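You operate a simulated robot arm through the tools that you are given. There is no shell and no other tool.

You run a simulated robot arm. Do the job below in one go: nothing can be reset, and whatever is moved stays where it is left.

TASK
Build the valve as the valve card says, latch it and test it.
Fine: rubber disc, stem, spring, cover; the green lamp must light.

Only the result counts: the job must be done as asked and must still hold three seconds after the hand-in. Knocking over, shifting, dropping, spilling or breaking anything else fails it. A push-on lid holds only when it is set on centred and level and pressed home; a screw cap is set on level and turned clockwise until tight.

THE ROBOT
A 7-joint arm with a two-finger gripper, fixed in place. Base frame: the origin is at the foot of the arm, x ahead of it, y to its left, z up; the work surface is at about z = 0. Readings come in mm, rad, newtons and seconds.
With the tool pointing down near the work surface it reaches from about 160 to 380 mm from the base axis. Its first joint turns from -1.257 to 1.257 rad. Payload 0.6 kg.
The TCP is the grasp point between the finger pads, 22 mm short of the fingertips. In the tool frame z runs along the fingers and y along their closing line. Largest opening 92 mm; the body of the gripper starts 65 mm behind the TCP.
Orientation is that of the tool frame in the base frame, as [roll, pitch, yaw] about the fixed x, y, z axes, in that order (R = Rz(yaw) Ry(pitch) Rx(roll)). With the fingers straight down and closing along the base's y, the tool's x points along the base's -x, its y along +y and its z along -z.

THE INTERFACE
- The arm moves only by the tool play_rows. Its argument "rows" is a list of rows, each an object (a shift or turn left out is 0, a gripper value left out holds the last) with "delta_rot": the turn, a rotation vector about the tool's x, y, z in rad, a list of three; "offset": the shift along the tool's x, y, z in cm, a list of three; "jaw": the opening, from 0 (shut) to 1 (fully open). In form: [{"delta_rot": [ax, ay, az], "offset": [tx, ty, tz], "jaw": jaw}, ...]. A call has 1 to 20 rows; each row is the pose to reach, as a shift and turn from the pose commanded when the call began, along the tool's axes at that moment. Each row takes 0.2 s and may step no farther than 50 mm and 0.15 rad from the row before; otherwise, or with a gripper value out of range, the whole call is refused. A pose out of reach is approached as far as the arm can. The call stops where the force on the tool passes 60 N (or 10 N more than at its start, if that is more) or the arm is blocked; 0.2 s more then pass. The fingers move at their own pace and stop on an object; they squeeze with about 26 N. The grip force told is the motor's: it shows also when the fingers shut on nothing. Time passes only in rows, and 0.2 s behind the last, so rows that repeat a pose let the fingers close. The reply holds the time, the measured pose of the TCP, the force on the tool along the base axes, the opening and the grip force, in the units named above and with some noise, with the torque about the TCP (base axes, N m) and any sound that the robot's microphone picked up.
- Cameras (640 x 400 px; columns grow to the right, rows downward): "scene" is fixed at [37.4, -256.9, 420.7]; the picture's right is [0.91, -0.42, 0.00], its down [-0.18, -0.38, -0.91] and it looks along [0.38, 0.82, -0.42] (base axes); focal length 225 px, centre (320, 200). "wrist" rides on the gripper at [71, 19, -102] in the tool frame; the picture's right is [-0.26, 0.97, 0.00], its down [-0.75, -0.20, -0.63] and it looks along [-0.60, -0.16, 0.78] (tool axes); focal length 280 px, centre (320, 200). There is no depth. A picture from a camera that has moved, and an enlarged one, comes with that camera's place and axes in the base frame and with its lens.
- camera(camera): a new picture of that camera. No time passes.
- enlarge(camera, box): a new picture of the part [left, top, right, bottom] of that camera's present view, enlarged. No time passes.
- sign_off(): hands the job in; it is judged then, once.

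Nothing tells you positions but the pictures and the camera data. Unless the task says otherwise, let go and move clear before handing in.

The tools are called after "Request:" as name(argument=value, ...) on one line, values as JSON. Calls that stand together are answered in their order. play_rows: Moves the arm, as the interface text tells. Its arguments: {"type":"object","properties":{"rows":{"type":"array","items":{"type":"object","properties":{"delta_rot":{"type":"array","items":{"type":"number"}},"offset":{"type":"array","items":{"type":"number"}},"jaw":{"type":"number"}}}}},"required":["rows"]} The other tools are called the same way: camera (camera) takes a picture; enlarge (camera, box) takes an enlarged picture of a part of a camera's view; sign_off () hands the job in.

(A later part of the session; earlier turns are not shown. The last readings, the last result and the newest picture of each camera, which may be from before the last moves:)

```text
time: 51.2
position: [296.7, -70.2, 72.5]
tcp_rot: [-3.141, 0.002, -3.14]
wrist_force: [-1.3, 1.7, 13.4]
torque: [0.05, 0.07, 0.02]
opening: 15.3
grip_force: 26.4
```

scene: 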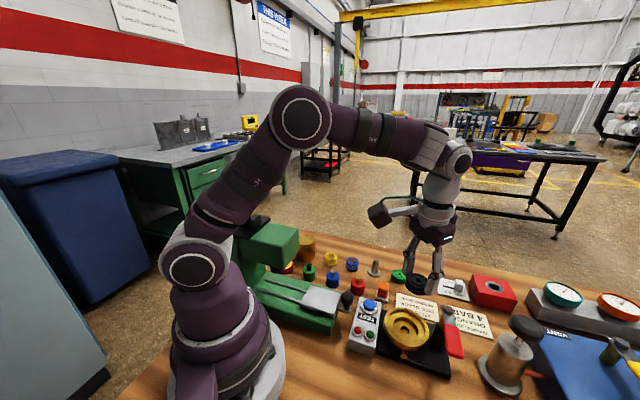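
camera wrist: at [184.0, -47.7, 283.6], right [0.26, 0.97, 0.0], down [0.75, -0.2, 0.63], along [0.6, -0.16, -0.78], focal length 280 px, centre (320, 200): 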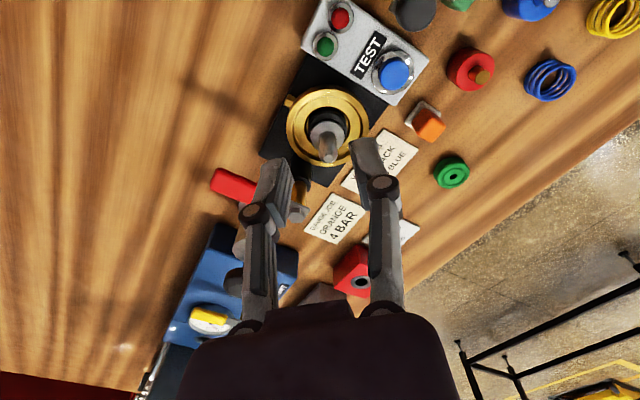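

Request:
play_rows(rows=[{"offset": [0, 0, -0.04]}, {"offset": [0, 0, -0.04], "jaw": 0.2}, {"offset": [0, 0, -0.04], "jaw": 0.34}, {"offset": [0, 0, -0.04], "jaw": 0.34}, {"offset": [0, 0, -1.5]}, {"offset": [0, 0, -3.5]}, {"offset": [0, 0, -3.5]}])

Request:
enlarge(camera="wrist", box=[240, 60, 400, 200])

Request:
enlarge(camera="scene", box=[380, 270, 450, 350])

```text
time: 52.8
position: [296.0, -70.5, 108.6]
tcp_rot: [3.14, 0.001, -3.14]
wrist_force: [-0.2, 0.4, 0.5]
torque: [0.0, -0.02, 0.02]
opening: 31.5
grip_force: 0.2
```

```text
2.86 times, centred on (320, 130) of wrist
camera zoom: at [224.6, -51.8, 209.3], right [0.26, 0.97, 0.0], down [0.75, -0.2, 0.63], along [0.6, -0.16, -0.78], focal length 801 px, centre (320, 400)
```

zoom: 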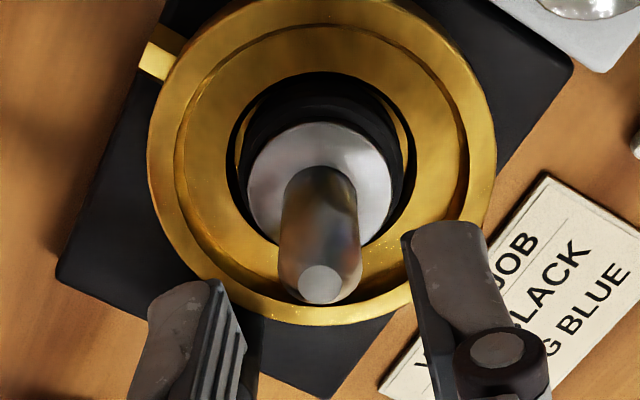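

```text
5.00 times, centred on (415, 310) of scene
camera zoom: at [37.4, -256.9, 420.7], right [0.91, -0.42, 0.0], down [-0.18, -0.38, -0.91], along [0.38, 0.82, -0.42], focal length 1124 px, centre (-155, -350)
```

zoom: 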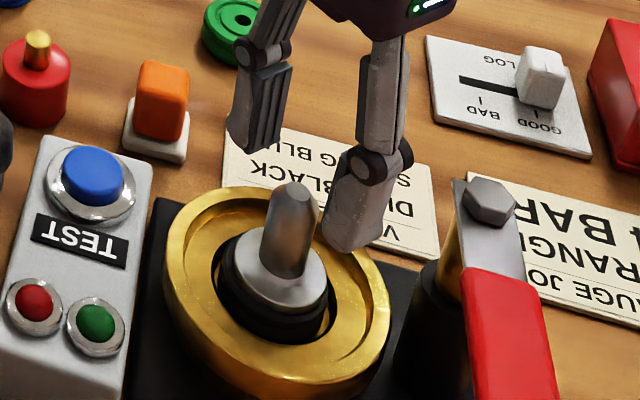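

The stem is now centred on the bowl within about 0.5 mm. Next is the blue spring near (313, 137).

Request:
play_rows(rows=[{"offset": [0, 0, -3.0]}, {"offset": [0, 0, -6.0]}, {"offset": [-0.3, 4.0, -6.0], "jaw": 0.55}, {"offset": [-0.6, 8.2, -6.0], "jaw": 0.55}, {"offset": [-1.0, 12.4, -6.0]}, {"offset": [-1.4, 16.6, -6.0]}, {"offset": [-1.8, 20.8, -6.0]}, {"offset": [-1.8, 20.8, -6.0]}])

Request:
camera(camera="wrist")

Request:
enlarge(camera="wrist", box=[250, 40, 390, 140])

```text
time: 54.6
position: [314.4, 137.3, 167.2]
tcp_rot: [3.141, 0.0, 3.141]
wrist_force: [-0.3, 1.1, 0.0]
torque: [0.02, -0.01, 0.0]
opening: 50.7
grip_force: 0.1
```

```text
taken
camera wrist: at [242.2, 156.2, 268.9], right [0.26, 0.97, 0.0], down [0.75, -0.2, 0.62], along [0.6, -0.16, -0.78], focal length 280 px, centre (320, 200)
```

wrist: 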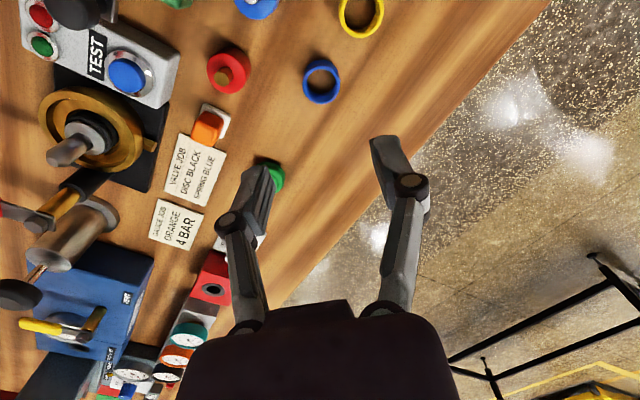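

```text
4.00 times, centred on (320, 90) of wrist
camera zoom: at [242.2, 156.2, 268.9], right [0.26, 0.97, 0.0], down [0.75, -0.2, 0.62], along [0.6, -0.16, -0.78], focal length 1122 px, centre (320, 640)
```

zoom: 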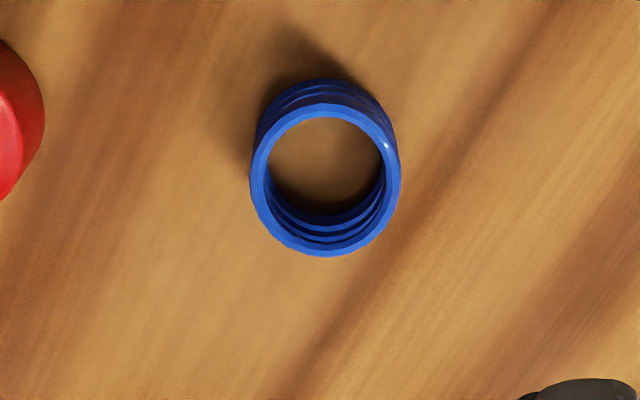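

Request:
play_rows(rows=[{"offset": [0.02, 0.11, 3.5]}, {"offset": [0.02, 0.11, 7.5]}, {"offset": [0.02, 0.11, 11.5]}, {"offset": [0.02, 0.11, 13.3]}, {"offset": [0.02, 0.11, 13.7]}, {"offset": [0.02, 0.11, 13.7]}])

Request:
enlarge(camera="wrist", box=[220, 80, 440, 240])

```text
time: 56.0
position: [314.6, 139.4, 30.6]
tcp_rot: [3.141, 0.0, -3.139]
wrist_force: [-0.5, 0.3, 0.5]
torque: [-0.04, 0.01, 0.02]
opening: 50.7
grip_force: 0.1
```

```text
2.50 times, centred on (330, 160) of wrist
camera zoom: at [242.7, 157.5, 132.0], right [0.26, 0.97, 0.0], down [0.75, -0.2, 0.63], along [0.6, -0.16, -0.78], focal length 701 px, centre (295, 300)
```

zoom: 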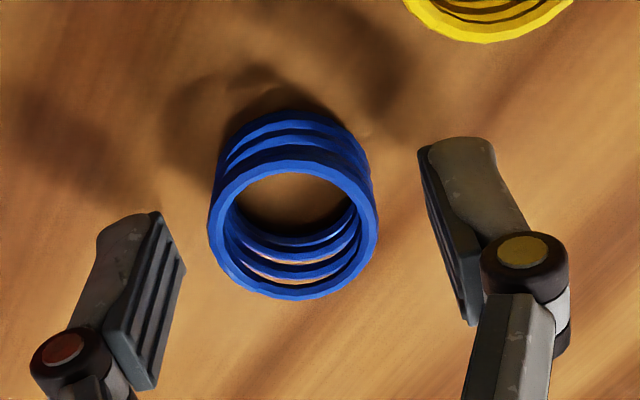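

Request:
play_rows(rows=[{"offset": [0.06, 0, 0], "jaw": 0.4}, {"offset": [0.06, 0, 0], "jaw": 0.28}, {"offset": [0.06, 0, 0], "jaw": 0.28}, {"offset": [0.06, 0, 0], "jaw": 0.28}])

Request:
enlarge(camera="wrist", box=[220, 80, 440, 240])

```text
time: 57.0
position: [314.7, 137.7, 31.3]
tcp_rot: [3.141, 0.0, 3.141]
wrist_force: [-0.3, -1.2, 4.2]
torque: [-0.05, 0.05, 0.01]
opening: 32.9
grip_force: 25.4
```

```text
2.50 times, centred on (330, 160) of wrist
camera zoom: at [242.2, 157.8, 132.4], right [0.26, 0.97, 0.0], down [0.75, -0.2, 0.63], along [0.6, -0.16, -0.78], focal length 701 px, centre (295, 300)
```

zoom: 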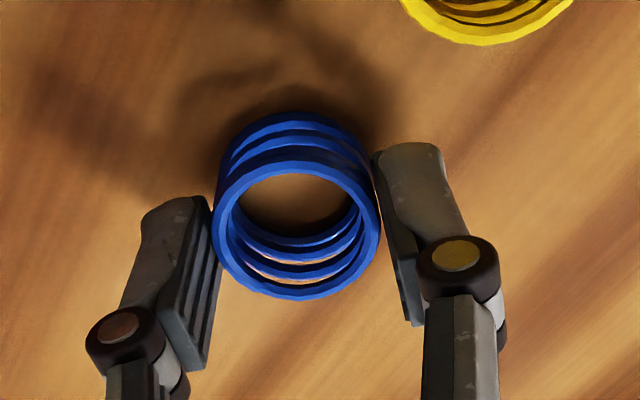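

Request:
play_rows(rows=[{"offset": [0, 0, -1.0]}, {"offset": [0, 0, -4.5]}, {"offset": [0, 0, -9.0]}, {"offset": [0, 0, -13.5]}, {"offset": [0.34, -4.2, -13.5]}, {"offset": [0.68, -8.4, -13.5]}, {"offset": [1.02, -12.6, -13.5]}, {"offset": [1.36, -16.8, -13.5]}, {"offset": [1.7, -20.95, -13.5]}, {"offset": [1.7, -20.95, -13.5]}])

Request:
camera(camera="wrist")

Request:
enlarge(camera="wrist", box=[240, 30, 400, 190])

Request:
enlarge(camera="scene", box=[360, 200, 480, 350])

```text
time: 59.2
position: [296.9, -71.5, 166.3]
tcp_rot: [-3.141, -0.001, 3.141]
wrist_force: [0.5, -0.7, 0.2]
torque: [0.01, -0.01, -0.02]
opening: 32.9
grip_force: 25.9
```

```text
taken
camera wrist: at [225.0, -51.6, 268.0], right [0.26, 0.97, 0.0], down [0.75, -0.2, 0.63], along [0.6, -0.16, -0.78], focal length 280 px, centre (320, 200)
```

wrist: 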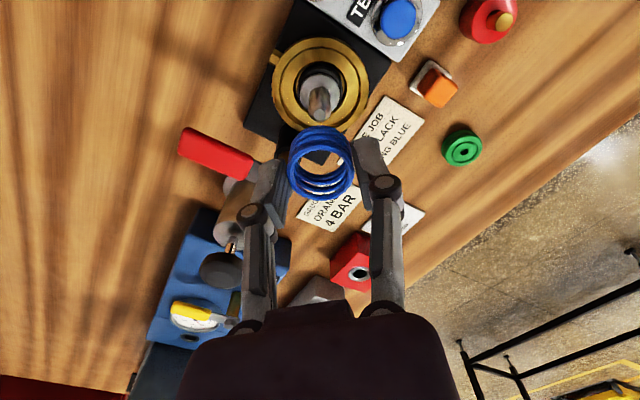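

```text
2.50 times, centred on (320, 110) of wrist
camera zoom: at [225.0, -51.6, 268.0], right [0.26, 0.97, 0.0], down [0.75, -0.2, 0.63], along [0.6, -0.16, -0.78], focal length 701 px, centre (320, 425)
```

zoom: 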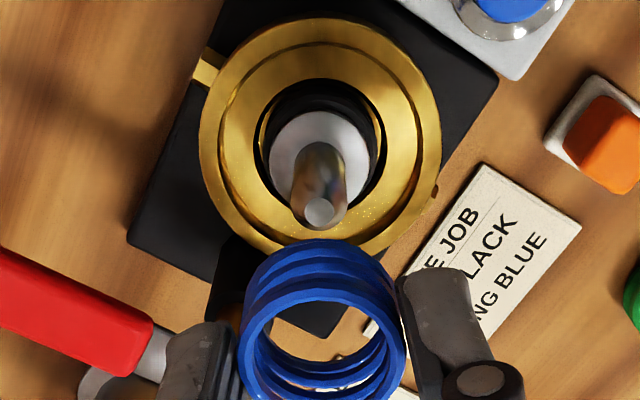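

```text
2.67 times, centred on (420, 275) of scene
camera zoom: at [37.4, -256.9, 420.7], right [0.91, -0.42, 0.0], down [-0.18, -0.38, -0.91], along [0.38, 0.82, -0.42], focal length 600 px, centre (53, 0)
```

zoom: 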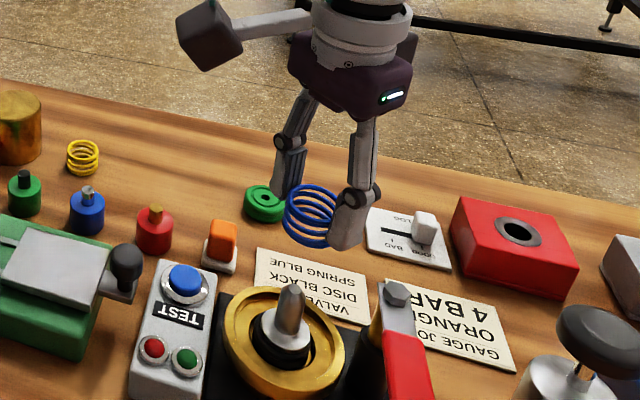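

Request:
enlarge(camera="wrist", box=[270, 110, 370, 210])

Request:
enlarge(camera="scene", box=[450, 260, 520, 300])

Request:
enlarge(camera="scene", box=[450, 255, 510, 305])

```text
4.00 times, centred on (320, 160) of wrist
camera zoom: at [225.0, -51.6, 268.0], right [0.26, 0.97, 0.0], down [0.75, -0.2, 0.63], along [0.6, -0.16, -0.78], focal length 1122 px, centre (320, 360)
```

zoom: 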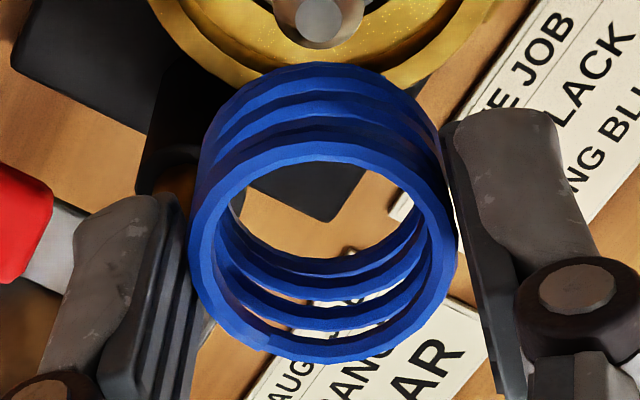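

```text
9.14 times, centred on (485, 280) of scene
camera zoom: at [37.4, -256.9, 420.7], right [0.91, -0.42, 0.0], down [-0.18, -0.38, -0.91], along [0.38, 0.82, -0.42], focal length 2055 px, centre (-1189, -531)
```

zoom: 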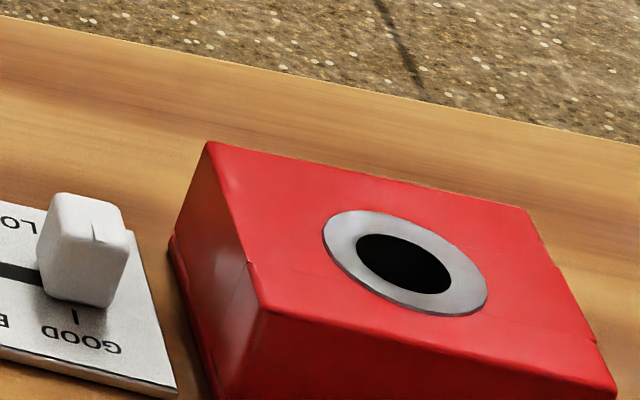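

```text
8.00 times, centred on (480, 280) of scene
camera zoom: at [37.4, -256.9, 420.7], right [0.91, -0.42, 0.0], down [-0.18, -0.38, -0.91], along [0.38, 0.82, -0.42], focal length 1798 px, centre (-960, -440)
```

zoom: 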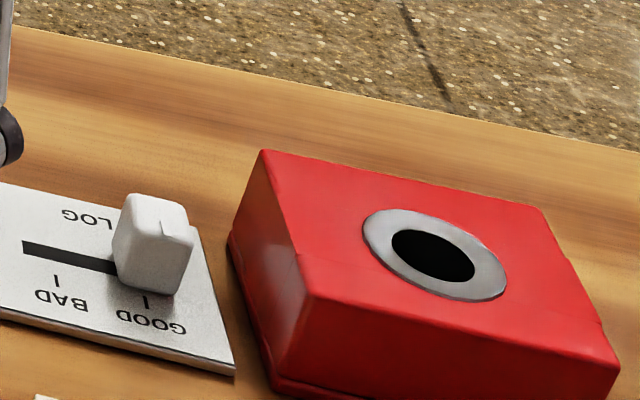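

The stem is directly under the TCP and the spring is centred in the grip. I'll lower the spring over the stem.

Request:
play_rows(rows=[{"offset": [0, 0, 3.0]}, {"offset": [0, 0, 5.5]}, {"offset": [0, 0, 7.5]}, {"offset": [0, 0, 8.5]}, {"offset": [0, 0, 8.5]}])

Request:
enlarge(camera="wrist", box=[240, 60, 400, 200])

Request:
enlarge(camera="scene", box=[380, 270, 450, 350])

```text
time: 60.4
position: [296.9, -70.8, 81.1]
tcp_rot: [3.141, -0.002, -3.14]
wrist_force: [-0.2, -0.8, 0.1]
torque: [0.03, 0.01, 0.01]
opening: 32.8
grip_force: 26.0
```

```text
2.86 times, centred on (320, 130) of wrist
camera zoom: at [225.2, -52.3, 182.8], right [0.26, 0.97, 0.0], down [0.75, -0.2, 0.63], along [0.6, -0.16, -0.78], focal length 801 px, centre (320, 400)
```

zoom: 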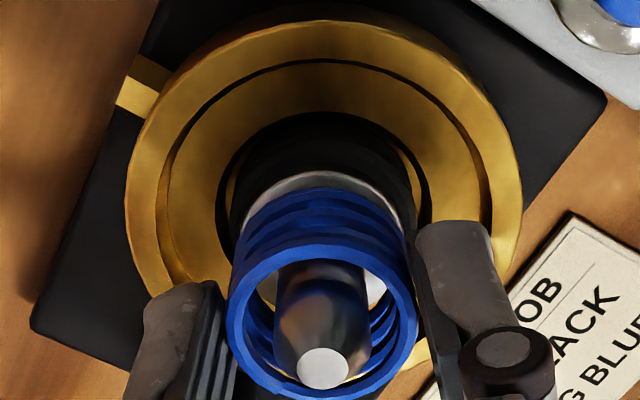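

```text
5.00 times, centred on (415, 310) of scene
camera zoom: at [37.4, -256.9, 420.7], right [0.91, -0.42, 0.0], down [-0.18, -0.38, -0.91], along [0.38, 0.82, -0.42], focal length 1124 px, centre (-155, -350)
```

zoom: 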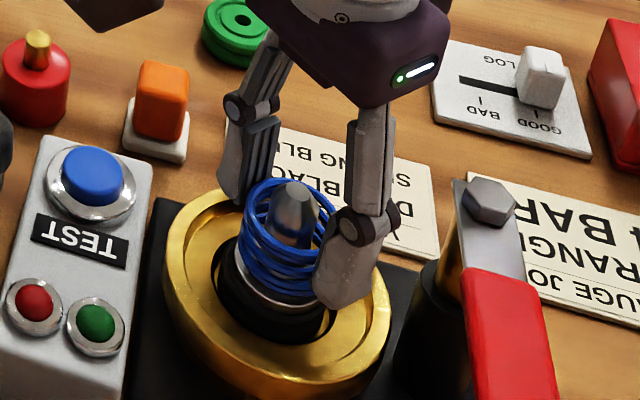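

Request:
play_rows(rows=[{"offset": [0, 0, 0.4]}, {"offset": [0, 0, 0.55]}, {"offset": [0, 0, 0.65]}, {"offset": [0, 0, 0.65]}])

Request:
enlarge(camera="scene", box=[390, 290, 440, 335])

```text
time: 61.4
position: [298.0, -72.4, 75.2]
tcp_rot: [3.141, 0.002, -3.141]
wrist_force: [0.6, -0.4, 17.8]
torque: [-0.03, 0.0, 0.0]
opening: 32.9
grip_force: 26.4
```

```text
8.89 times, centred on (415, 312) of scene
camera zoom: at [37.4, -256.9, 420.7], right [0.91, -0.42, 0.0], down [-0.18, -0.38, -0.91], along [0.38, 0.82, -0.42], focal length 1998 px, centre (-524, -800)
```

zoom: 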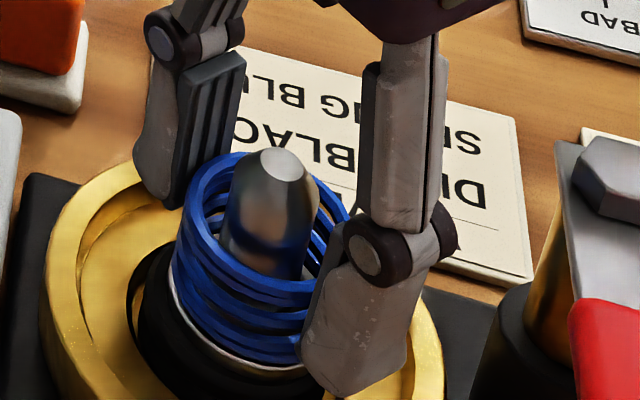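

Request:
play_rows(rows=[{"offset": [0, 0, -0.04]}, {"offset": [0, 0, -0.04], "jaw": 0.4}, {"offset": [0, 0, -0.04], "jaw": 0.45}, {"offset": [0, 0, -0.04], "jaw": 0.45}, {"offset": [0, 0, -1.5]}, {"offset": [0, 0, -3.5]}, {"offset": [0, 0, -3.5]}])

Request:
enlarge(camera="wrist", box=[240, 60, 400, 200])

Request:
enlarge(camera="scene", box=[380, 285, 450, 350])

```text
time: 63.0
position: [297.2, -71.9, 110.1]
tcp_rot: [3.141, 0.0, -3.141]
wrist_force: [0.2, -0.4, -0.6]
torque: [-0.02, -0.01, -0.01]
opening: 41.5
grip_force: 0.1
```

```text
2.86 times, centred on (320, 130) of wrist
camera zoom: at [225.4, -52.1, 210.4], right [0.26, 0.97, 0.0], down [0.75, -0.2, 0.62], along [0.6, -0.16, -0.78], focal length 801 px, centre (320, 400)
```

zoom: 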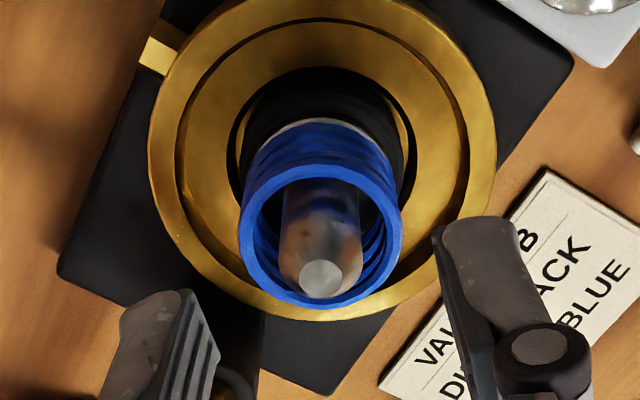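

```text
6.15 times, centred on (415, 318) of scene
camera zoom: at [37.4, -256.9, 420.7], right [0.91, -0.42, 0.0], down [-0.18, -0.38, -0.91], along [0.38, 0.82, -0.42], focal length 1383 px, centre (-265, -523)
```

zoom: 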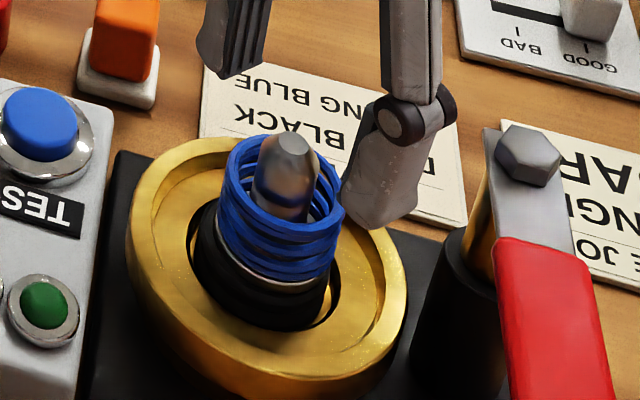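

The spring sits over the stem on the flange, maybe 1.5 mm off toward +x. I'll re-grip it gently and nudge it back so it's concentric.

Request:
play_rows(rows=[{"offset": [0, 0, 1.5]}, {"offset": [0, 0, 3.0]}, {"offset": [0, 0, 3.35]}, {"offset": [0, 0, 3.35], "jaw": 0.3}, {"offset": [0, 0, 3.35], "jaw": 0.3}, {"offset": [0, 0, 3.35], "jaw": 0.3}])

Request:
play_rows(rows=[{"offset": [0, 0, -0.05]}, {"offset": [0.08, 0, -0.05]}, {"offset": [0.15, 0.02, -0.05]}, {"offset": [0.15, 0.02, 0.0]}, {"offset": [0.15, 0.02, 0.0], "jaw": 0.4}, {"offset": [0.15, 0.02, 0.0], "jaw": 0.45}, {"offset": [0.15, 0.02, 0.0], "jaw": 0.45}, {"offset": [0.15, 0.02, -1.5]}, {"offset": [0.15, 0.02, -3.4]}, {"offset": [0.15, 0.02, -3.4]}])

Request:
enlarge(camera="wrist", box=[240, 60, 400, 200])

Request:
enlarge(camera="scene", box=[380, 285, 450, 350])

```text
time: 64.4
position: [297.6, -70.6, 75.7]
tcp_rot: [3.141, -0.001, -3.141]
wrist_force: [0.6, 0.7, -1.1]
torque: [-0.02, 0.03, -0.01]
opening: 32.5
grip_force: 26.1
```

```text
time: 66.6
position: [296.1, -71.4, 110.0]
tcp_rot: [3.14, -0.002, -3.14]
wrist_force: [0.5, -0.1, 0.4]
torque: [-0.01, -0.01, 0.0]
opening: 41.4
grip_force: 0.1
```

```text
2.86 times, centred on (320, 130) of wrist
camera zoom: at [224.4, -52.1, 211.5], right [0.26, 0.97, 0.0], down [0.75, -0.2, 0.63], along [0.6, -0.16, -0.78], focal length 801 px, centre (320, 400)
```

zoom: 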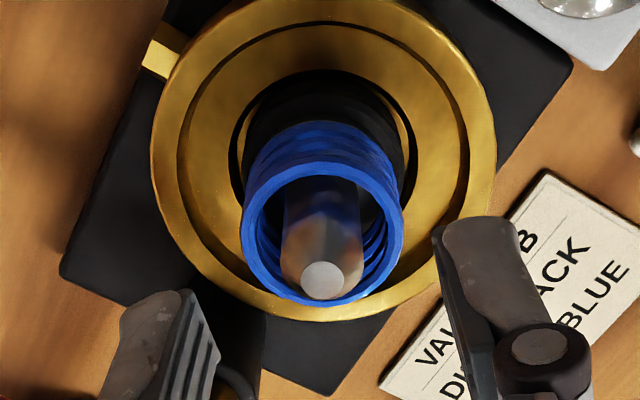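

```text
6.15 times, centred on (415, 318) of scene
camera zoom: at [37.4, -256.9, 420.7], right [0.91, -0.42, 0.0], down [-0.18, -0.38, -0.91], along [0.38, 0.82, -0.42], focal length 1383 px, centre (-265, -523)
```

zoom: 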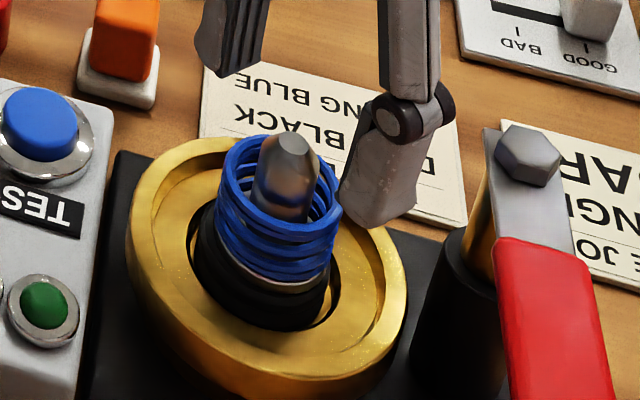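

The disc, stem and spring are stacked and concentric. Next is the cover: I'll go to a vantage point above it to plan a grasp that clears the press.

Request:
play_rows(rows=[{"offset": [0, 0, -4.5]}, {"offset": [0, 0, -9.0]}, {"offset": [0.5, 1.6, -11.0], "delta_rot": [0, 0, -0.13]}, {"offset": [1.3, 3.2, -13.0], "delta_rot": [0, 0, -0.26]}, {"offset": [2.1, 4.8, -13.5], "delta_rot": [0, 0, -0.39]}, {"offset": [2.9, 6.4, -14.0], "delta_rot": [0, 0, -0.52]}, {"offset": [3.7, 8.0, -14.0], "delta_rot": [0, 0, -0.65]}, {"offset": [4.6, 9.6, -14.0], "delta_rot": [0, 0, -0.78]}, {"offset": [5.5, 11.2, -14.0], "delta_rot": [0, 0, -0.91]}, {"offset": [6.4, 12.8, -14.0], "delta_rot": [0, 0, -1.04]}, {"offset": [7.4, 14.4, -14.0], "delta_rot": [0, 0, -1.17]}, {"offset": [8.2, 16.0, -14.0], "delta_rot": [0, 0, -1.3]}, {"offset": [8.7, 17.0, -14.0], "delta_rot": [0, 0, -1.4]}, {"offset": [8.7, 17.0, -14.0], "delta_rot": [0, 0, -1.4]}])

Request:
camera(camera="wrist")

Request:
enlarge(camera="wrist", box=[280, 60, 480, 220])

Request:
enlarge(camera="scene", box=[220, 200, 360, 300])

```text
time: 69.6
position: [208.6, 99.8, 251.4]
tcp_rot: [3.141, 0.0, -1.738]
wrist_force: [0.0, 0.5, -0.1]
torque: [0.04, 0.05, 0.01]
opening: 41.4
grip_force: 0.0
```

```text
taken
camera wrist: at [176.4, 32.5, 351.5], right [-0.91, 0.42, 0.0], down [0.33, 0.71, 0.62], along [0.26, 0.57, -0.78], focal length 280 px, centre (320, 200)
```

wrist: 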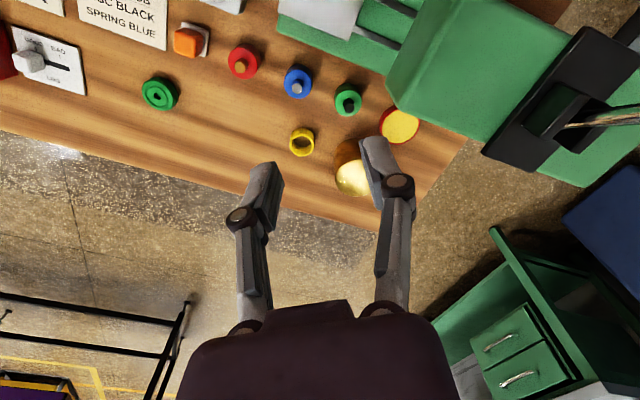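

```text
2.50 times, centred on (380, 140) of wrist
camera zoom: at [176.4, 32.5, 351.5], right [-0.91, 0.42, 0.0], down [0.33, 0.71, 0.62], along [0.26, 0.57, -0.78], focal length 701 px, centre (170, 350)
```

zoom: 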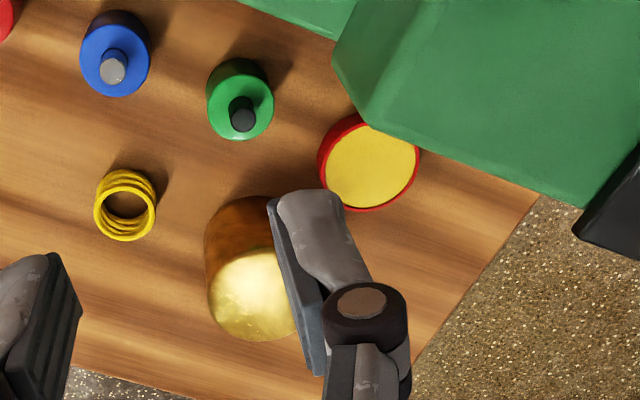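

```text
4.00 times, centred on (290, 250) of scene
camera zoom: at [37.4, -256.9, 420.7], right [0.91, -0.42, 0.0], down [-0.18, -0.38, -0.91], along [0.38, 0.82, -0.42], focal length 899 px, centre (440, 0)
```

zoom: 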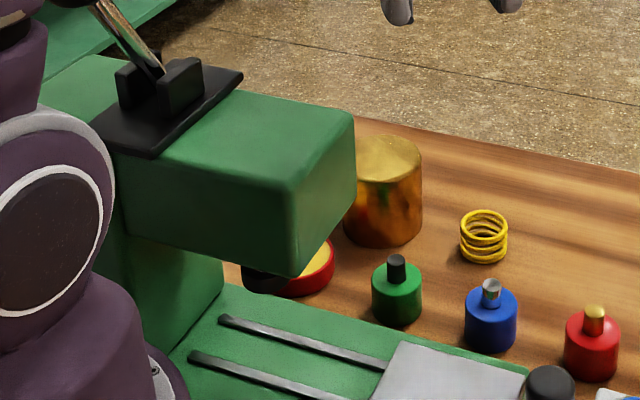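

The press head is well clear of the cover (its corner is near (159, 114)). I'll move above the cover and rotate the tool to yaw -0.3 on the way.

Request:
play_rows(rows=[{"offset": [-1.0, 0.1, 0], "delta_rot": [0, 0, 0.142], "jaw": 0.85}, {"offset": [-2.0, 0.2, 0], "delta_rot": [0, 0, 0.284], "jaw": 0.85}, {"offset": [-3.0, 0.3, 0], "delta_rot": [0, 0, 0.425]}, {"offset": [-4.0, 0.4, 0], "delta_rot": [0, 0, 0.567]}, {"offset": [-5.0, 0.5, 0], "delta_rot": [0, 0, 0.708]}, {"offset": [-6.2, 0.6, 0], "delta_rot": [0, 0, 0.85]}, {"offset": [-7.4, 0.7, 0], "delta_rot": [0, 0, 0.992]}, {"offset": [-8.6, 0.8, 0], "delta_rot": [0, 0, 1.133]}, {"offset": [-9.8, 0.95, 0], "delta_rot": [0, 0, 1.275]}, {"offset": [-11.0, 1.05, 0], "delta_rot": [0, 0, 1.417]}, {"offset": [-12.0, 1.15, 0], "delta_rot": [0, 0, 1.558]}, {"offset": [-12.97, 1.27, 0], "delta_rot": [0, 0, 1.7]}, {"offset": [-12.97, 1.27, 4.0], "delta_rot": [0, 0, 1.7]}, {"offset": [-12.97, 1.27, 8.0], "delta_rot": [0, 0, 1.7]}, {"offset": [-12.97, 1.27, 8.0], "delta_rot": [0, 0, 1.7]}])

Request:
camera(camera="wrist")

Request:
camera(camera="scene")

Request:
enlarge(camera="wrist", box=[240, 40, 400, 160])

```text
time: 72.8
position: [217.2, 229.0, 169.4]
tcp_rot: [3.141, 0.0, 2.843]
wrist_force: [0.8, 0.2, 0.0]
torque: [0.0, -0.03, 0.02]
opening: 78.1
grip_force: 0.1
```

```text
taken
camera wrist: at [154.8, 268.1, 270.9], right [0.54, 0.84, 0.0], down [0.66, -0.42, 0.63], along [0.53, -0.33, -0.78], focal length 280 px, centre (320, 200)
```

wrist: 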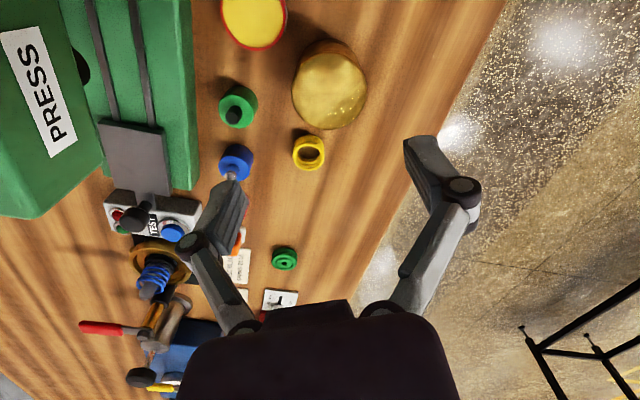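

```text
taken
```

scene: 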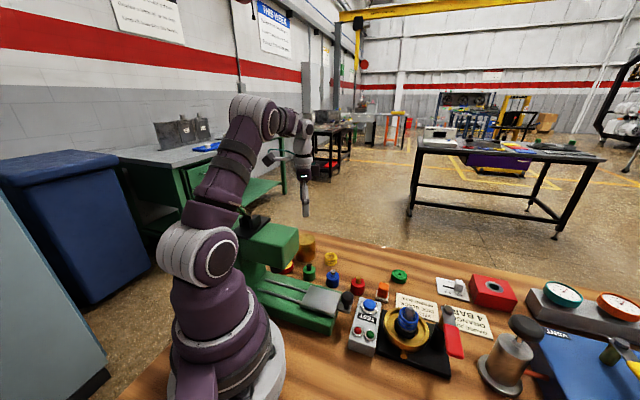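

```text
3.33 times, centred on (320, 100) of wrist
camera zoom: at [154.8, 268.1, 270.9], right [0.54, 0.84, 0.0], down [0.66, -0.42, 0.63], along [0.53, -0.33, -0.78], focal length 935 px, centre (320, 533)
```

zoom: 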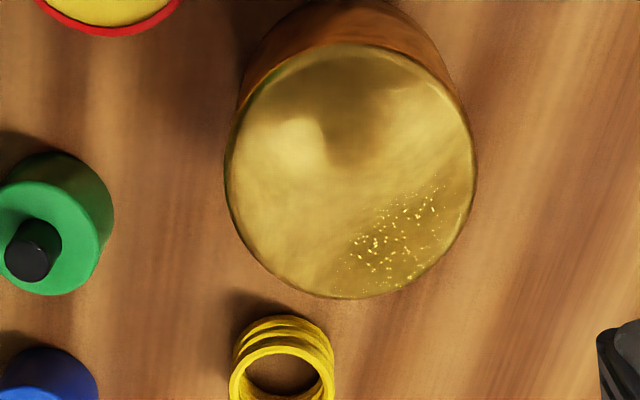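

The cover centre is at about (217, 237), 55.5 mm across and 60 mm tall. I'll align the jaws and descend to grip its upper half.

Request:
play_rows(rows=[{"offset": [0.23, 0.77, 1.5]}, {"offset": [0.23, 0.77, 5.5]}, {"offset": [0.23, 0.77, 9.0]}, {"offset": [0.23, 0.77, 9.0]}])

Request:
camera(camera="wrist")

Request:
camera(camera="scene")

```text
time: 73.8
position: [219.5, 236.0, 81.6]
tcp_rot: [-3.141, 0.0, 2.843]
wrist_force: [-0.5, 0.0, 0.5]
torque: [0.0, 0.01, 0.0]
opening: 78.3
grip_force: 0.1
```

```text
taken
camera wrist: at [156.1, 275.4, 182.3], right [0.53, 0.84, 0.0], down [0.66, -0.42, 0.63], along [0.53, -0.33, -0.78], focal length 280 px, centre (320, 200)
```

wrist: 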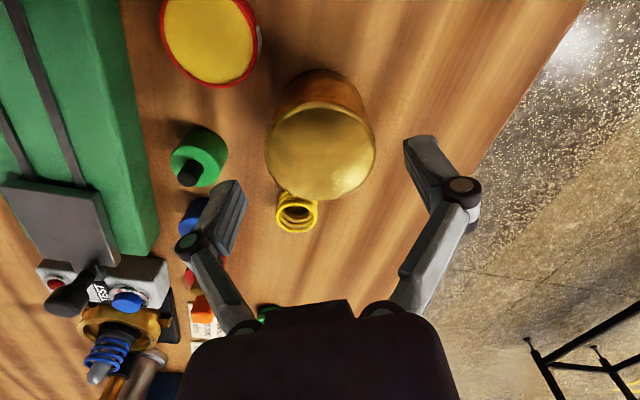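

```text
taken
```

scene: 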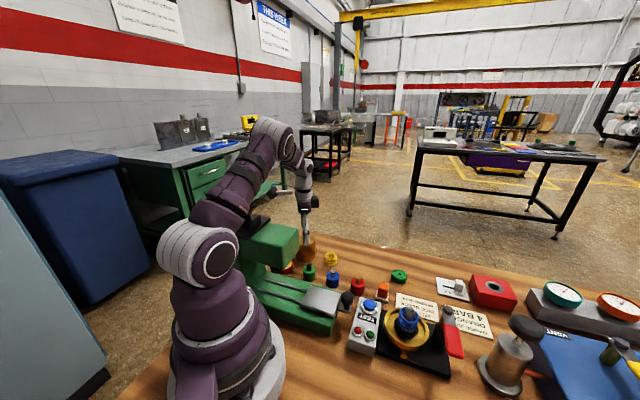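

Request:
play_rows(rows=[{"offset": [0.1, 0, 1.2]}, {"offset": [0.1, 0, 2.3]}, {"offset": [0.1, 0, 2.3], "jaw": 0.7}, {"offset": [0.1, 0, 2.3], "jaw": 0.55}, {"offset": [0.1, 0, 2.3], "jaw": 0.5}, {"offset": [0.1, 0, 2.3], "jaw": 0.5}, {"offset": [0.1, 0, 2.3], "jaw": 0.5}])

Request:
camera(camera="wrist")

Request:
enlarge(camera="scene", box=[260, 190, 360, 290])

```text
time: 75.4
position: [217.6, 236.2, 56.6]
tcp_rot: [3.14, -0.001, 2.844]
wrist_force: [0.0, 0.0, 0.0]
torque: [-0.04, 0.02, -0.01]
opening: 57.5
grip_force: 25.6
```

```text
taken
camera wrist: at [154.9, 276.0, 158.4], right [0.53, 0.84, 0.0], down [0.66, -0.42, 0.63], along [0.53, -0.33, -0.78], focal length 280 px, centre (320, 200)
```

wrist: 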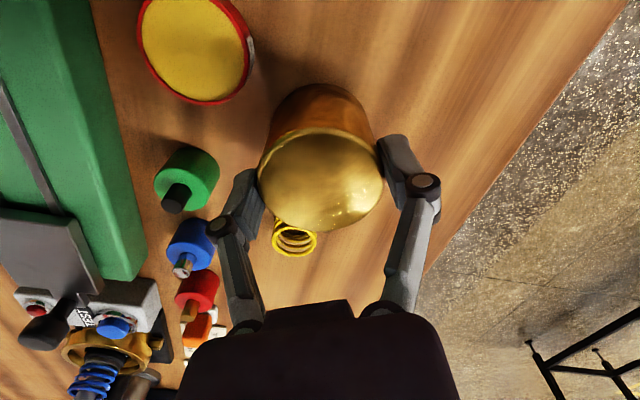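

```text
4.00 times, centred on (310, 240) of scene
camera zoom: at [37.4, -256.9, 420.7], right [0.91, -0.42, 0.0], down [-0.18, -0.38, -0.91], along [0.38, 0.82, -0.42], focal length 899 px, centre (360, 40)
```

zoom: 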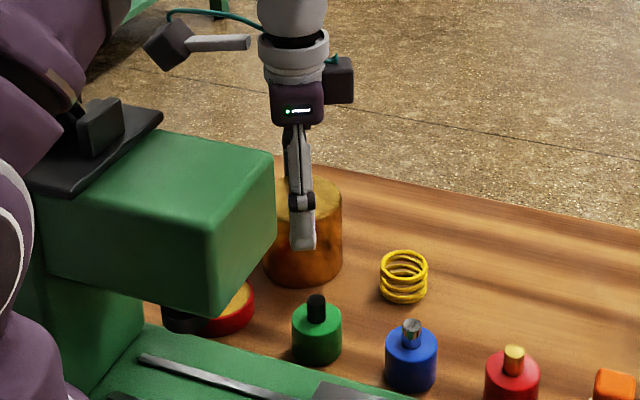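

Request:
play_rows(rows=[{"offset": [0, 0, -0.5]}, {"offset": [0, 0, -1.5]}, {"offset": [0, 0, -3.0]}, {"offset": [0, 0, -3.0]}])

Request:
enlarge(camera="scene", box=[260, 190, 360, 290])

Request:
camera(camera="wrist")

```text
time: 76.4
position: [217.3, 238.0, 88.5]
tcp_rot: [-3.142, 0.002, 2.844]
wrist_force: [0.4, 0.0, -1.9]
torque: [0.0, 0.0, -0.01]
opening: 57.7
grip_force: 26.1
```

```text
4.00 times, centred on (310, 240) of scene
camera zoom: at [37.4, -256.9, 420.7], right [0.91, -0.42, 0.0], down [-0.18, -0.38, -0.91], along [0.38, 0.82, -0.42], focal length 899 px, centre (360, 40)
```

zoom: 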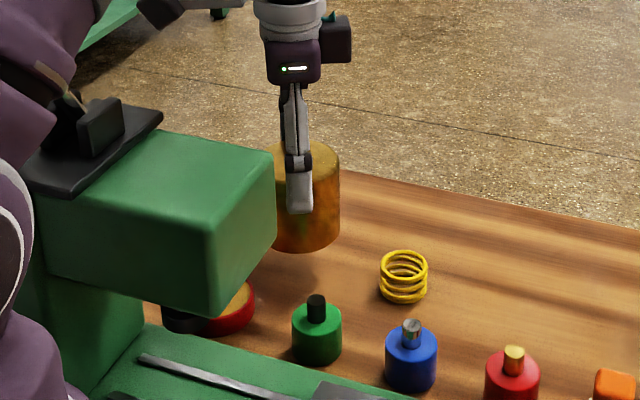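

```text
taken
camera wrist: at [153.6, 276.5, 188.3], right [0.53, 0.84, 0.0], down [0.66, -0.42, 0.63], along [0.53, -0.33, -0.78], focal length 280 px, centre (320, 200)
```

wrist: 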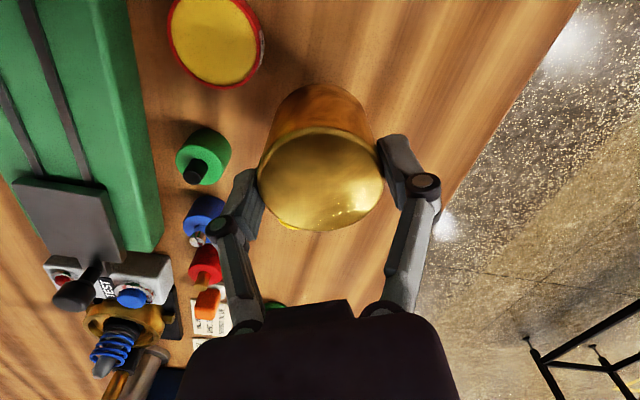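

The cover is hollow (about 0.2 kg) and lifts cleanly. I'll raise it above stem height and carry it over the valve, yawing to -0.78 so the jaws run parallel to the lever.

Request:
play_rows(rows=[{"offset": [0, 0, -3.2]}, {"offset": [0, 0, -6.4]}, {"offset": [0, 0, -9.5]}, {"offset": [-2.1, -3.4, -9.5], "delta_rot": [0, 0, 0.06]}, {"offset": [-4.2, -6.8, -9.5], "delta_rot": [0, 0, 0.12]}, {"offset": [-6.3, -10.2, -9.5], "delta_rot": [0, 0, 0.18]}, {"offset": [-8.4, -13.6, -9.5], "delta_rot": [0, 0, 0.24]}, {"offset": [-10.5, -17.0, -9.5], "delta_rot": [0, 0, 0.3]}, {"offset": [-12.6, -20.4, -9.5], "delta_rot": [0, 0, 0.36]}, {"offset": [-14.7, -23.8, -9.5], "delta_rot": [0, 0, 0.42]}, {"offset": [-16.69, -27.12, -9.5], "delta_rot": [0, 0, 0.48]}, {"offset": [-16.69, -27.12, -9.5], "delta_rot": [0, 0, 0.48]}])

Request:
camera(camera="wrist")

Request:
camera(camera="scene")

```text
time: 79.0
position: [296.1, -72.3, 182.2]
tcp_rot: [3.14, -0.001, 2.362]
wrist_force: [-0.5, -0.2, -2.3]
torque: [0.0, 0.02, 0.03]
opening: 57.6
grip_force: 25.1
```

```text
taken
camera wrist: at [259.0, -8.6, 283.6], right [0.86, 0.5, 0.0], down [0.39, -0.67, 0.63], along [0.31, -0.54, -0.78], focal length 280 px, centre (320, 200)
```

wrist: 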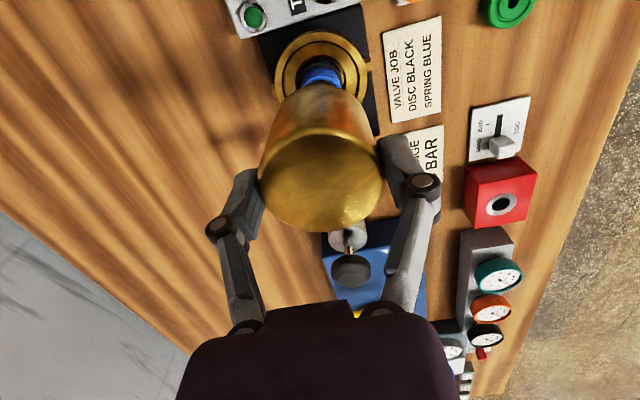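

```text
taken
```

scene: 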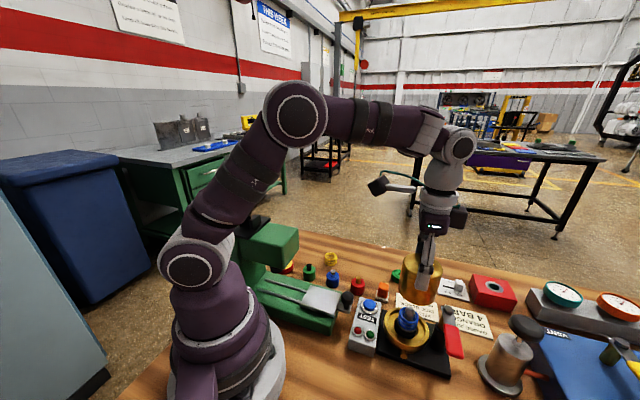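

Request:
enlarge(camera="wrist", box=[250, 10, 390, 110])

Request:
enlarge(camera="wrist", box=[220, 80, 420, 240])

Request:
enlarge(camera="scene", box=[370, 230, 470, 360])

```text
4.00 times, centred on (320, 60) of wrist
camera zoom: at [259.0, -8.6, 283.6], right [0.86, 0.5, 0.0], down [0.39, -0.67, 0.63], along [0.31, -0.54, -0.78], focal length 1122 px, centre (320, 760)
```

zoom: 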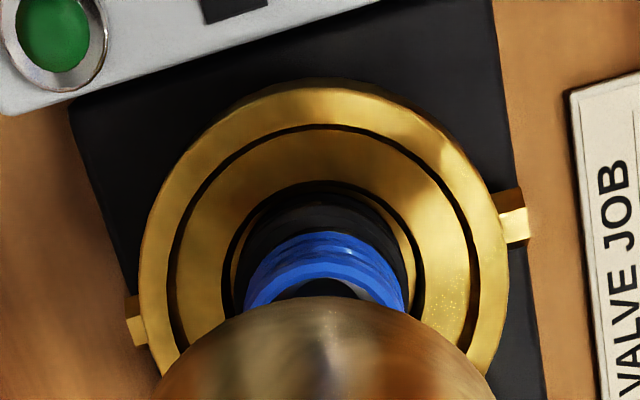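

```text
2.50 times, centred on (320, 160) of wrist
camera zoom: at [259.0, -8.6, 283.6], right [0.86, 0.5, 0.0], down [0.39, -0.67, 0.63], along [0.31, -0.54, -0.78], focal length 701 px, centre (320, 300)
```

zoom: 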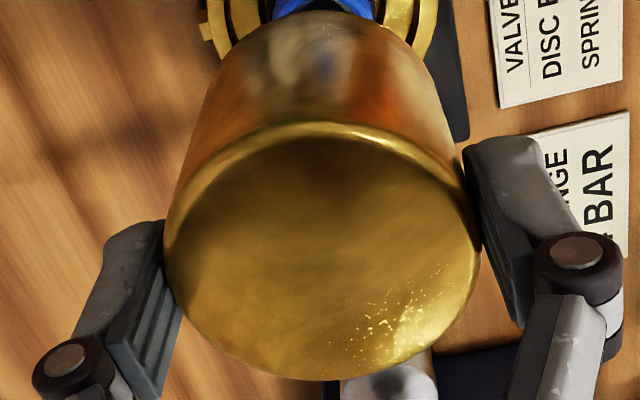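

```text
3.08 times, centred on (420, 295) of scene
camera zoom: at [37.4, -257.0, 420.7], right [0.91, -0.42, 0.0], down [-0.18, -0.38, -0.91], along [0.38, 0.82, -0.42], focal length 692 px, centre (12, -92)
```

zoom: 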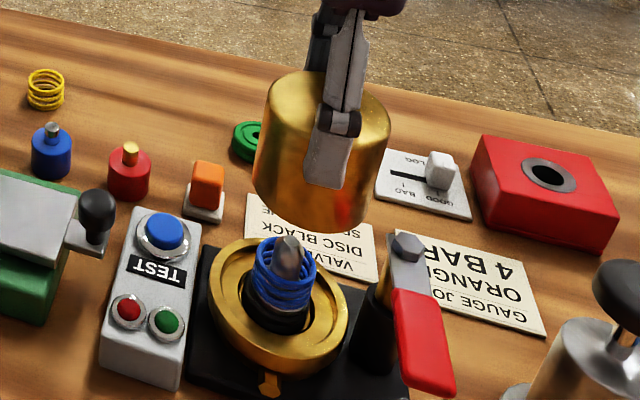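

The cover is aligned with the bowl within about 0.5 mm. I'll lower it in stages and watch the force.

Request:
play_rows(rows=[{"offset": [0, 0, 2.0]}, {"offset": [0, 0, 4.0]}, {"offset": [0, 0, 5.0]}, {"offset": [0, 0, 6.0]}, {"offset": [0, 0, 6.0]}])

Request:
enlarge(camera="scene", box=[370, 260, 470, 360])

Request:
camera(camera="wrist")

```text
time: 80.2
position: [297.3, -71.9, 122.5]
tcp_rot: [3.142, 0.0, 2.363]
wrist_force: [0.5, 1.3, -1.7]
torque: [0.01, -0.01, 0.0]
opening: 57.7
grip_force: 26.2
```

```text
4.00 times, centred on (420, 310) of scene
camera zoom: at [37.4, -256.9, 420.7], right [0.91, -0.42, 0.0], down [-0.18, -0.38, -0.91], along [0.38, 0.82, -0.42], focal length 899 px, centre (-80, -240)
```

zoom: 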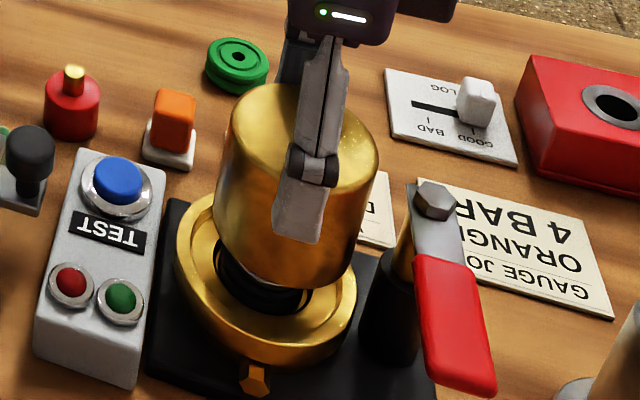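

```text
taken
camera wrist: at [258.9, -9.0, 222.8], right [0.86, 0.5, 0.0], down [0.39, -0.67, 0.63], along [0.31, -0.54, -0.78], focal length 280 px, centre (320, 200)
```

wrist: 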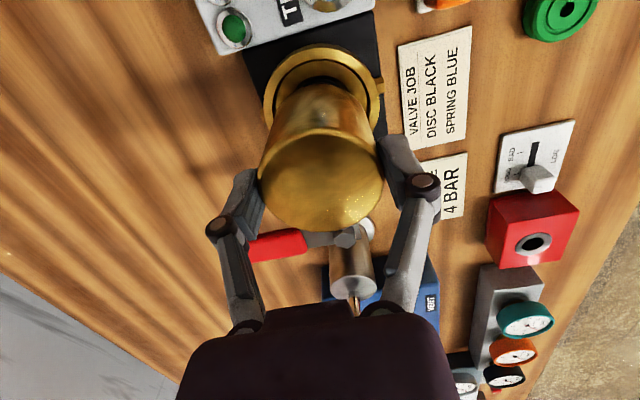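

Request:
enlarge(camera="scene", box=[380, 280, 440, 350])

Request:
enlarge(camera="wrist", box=[240, 30, 400, 150])

```text
5.71 times, centred on (410, 315) of scene
camera zoom: at [37.4, -256.9, 420.7], right [0.91, -0.42, 0.0], down [-0.18, -0.38, -0.91], along [0.38, 0.82, -0.42], focal length 1285 px, centre (-194, -457)
```

zoom: 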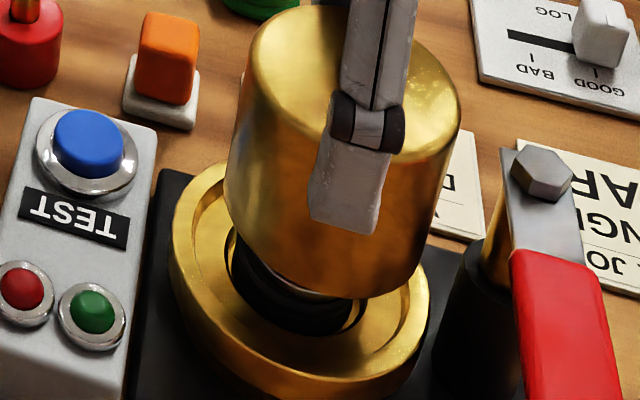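

```text
3.33 times, centred on (320, 90) of wrist
camera zoom: at [258.9, -9.0, 222.8], right [0.86, 0.5, 0.0], down [0.39, -0.67, 0.63], along [0.31, -0.54, -0.78], focal length 935 px, centre (320, 567)
```

zoom: 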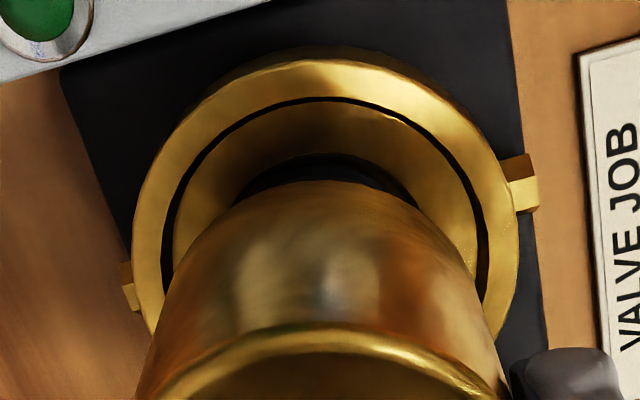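

The cover now encloses the stem with no contact. Pictures suggest it's about 3 mm off toward the post, so I'll shift it back and lower it to just above the rim.

Request:
play_rows(rows=[{"offset": [0.15, 0.05, 0]}, {"offset": [0.29, 0.1, 0]}, {"offset": [0.29, 0.1, 1.0]}, {"offset": [0.29, 0.1, 2.0]}, {"offset": [0.29, 0.1, 2.0]}])

Request:
enlarge(camera="scene", box=[380, 290, 440, 350])

Request:
enlarge(camera="wrist", box=[240, 30, 400, 150])

```text
time: 81.4
position: [295.8, -68.7, 102.0]
tcp_rot: [3.141, -0.001, 2.363]
wrist_force: [0.1, 0.6, -1.8]
torque: [-0.02, 0.04, 0.0]
opening: 57.2
grip_force: 26.1
```

```text
6.67 times, centred on (410, 320) of scene
camera zoom: at [37.4, -256.9, 420.7], right [0.91, -0.42, 0.0], down [-0.18, -0.38, -0.91], along [0.38, 0.82, -0.42], focal length 1499 px, centre (-280, -600)
```

zoom: 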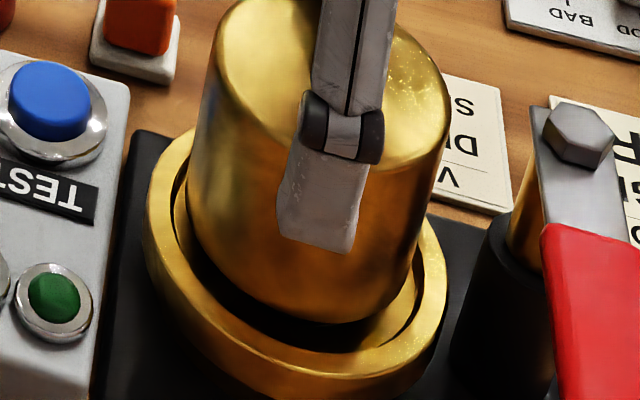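

```text
3.33 times, centred on (320, 90) of wrist
camera zoom: at [257.6, -5.3, 202.9], right [0.86, 0.5, 0.0], down [0.39, -0.67, 0.63], along [0.31, -0.54, -0.78], focal length 935 px, centre (320, 567)
```

zoom: 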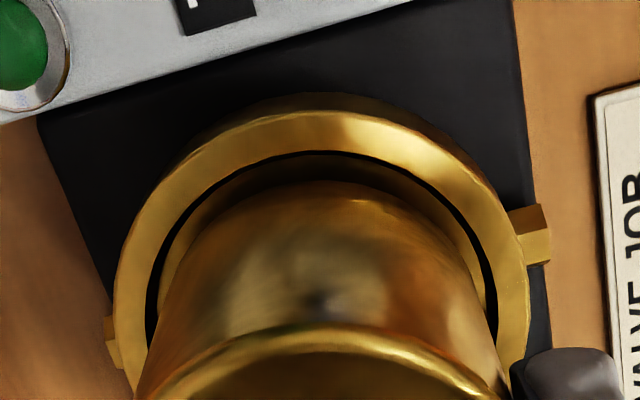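

The cover is now centred in the recess within about 1 mm. Lowering it to the seat, with force checks.

Request:
play_rows(rows=[{"offset": [0, 0, 0.4]}, {"offset": [0, 0, 0.7]}, {"offset": [0, 0, 0.9]}, {"offset": [0, 0, 0.9]}])

```text
time: 82.4
position: [296.3, -68.8, 93.4]
tcp_rot: [-3.14, 0.0, 2.363]
wrist_force: [0.3, -0.1, -2.3]
torque: [0.0, 0.0, 0.0]
opening: 57.5
grip_force: 26.3
```

Request:
play_rows(rows=[{"offset": [0, 0, 0.2]}, {"offset": [0, 0, 0.3]}, {"offset": [0, 0, 0.35]}, {"offset": [0, 0, 0.35]}])

Request:
enlarge(camera="scene", box=[380, 290, 440, 350])

Request:
enlarge(camera="wrist", box=[240, 30, 400, 150])

```text
time: 83.4
position: [296.4, -69.8, 89.0]
tcp_rot: [3.14, 0.001, 2.363]
wrist_force: [-3.8, -2.4, 14.4]
torque: [-0.11, 0.1, -0.06]
opening: 57.5
grip_force: 26.4
```

```text
6.67 times, centred on (410, 320) of scene
camera zoom: at [37.4, -256.9, 420.7], right [0.91, -0.42, 0.0], down [-0.18, -0.38, -0.91], along [0.38, 0.82, -0.42], focal length 1499 px, centre (-280, -600)
```

zoom: 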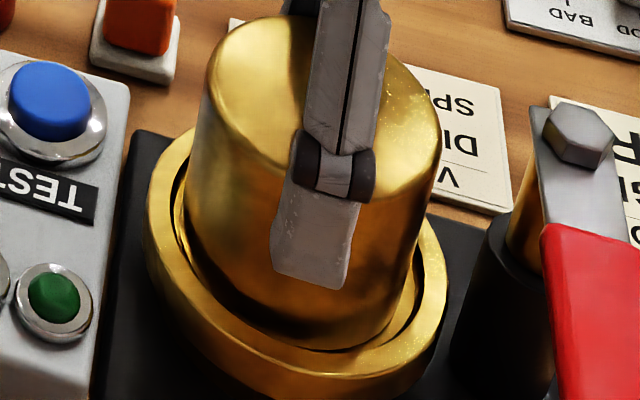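

```text
3.33 times, centred on (320, 90) of wrist
camera zoom: at [257.7, -5.5, 190.4], right [0.86, 0.5, 0.0], down [0.39, -0.67, 0.63], along [0.31, -0.54, -0.78], focal length 935 px, centre (320, 567)
```

zoom: 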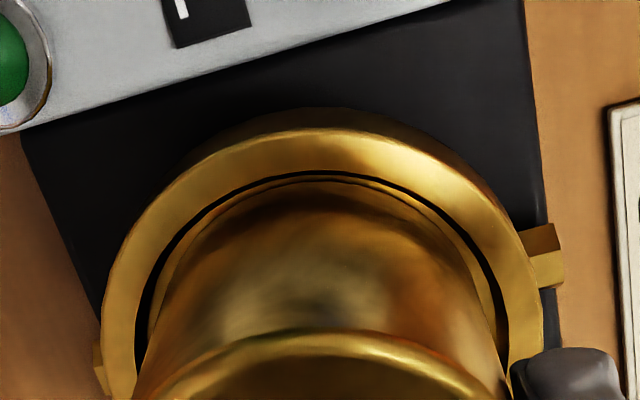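

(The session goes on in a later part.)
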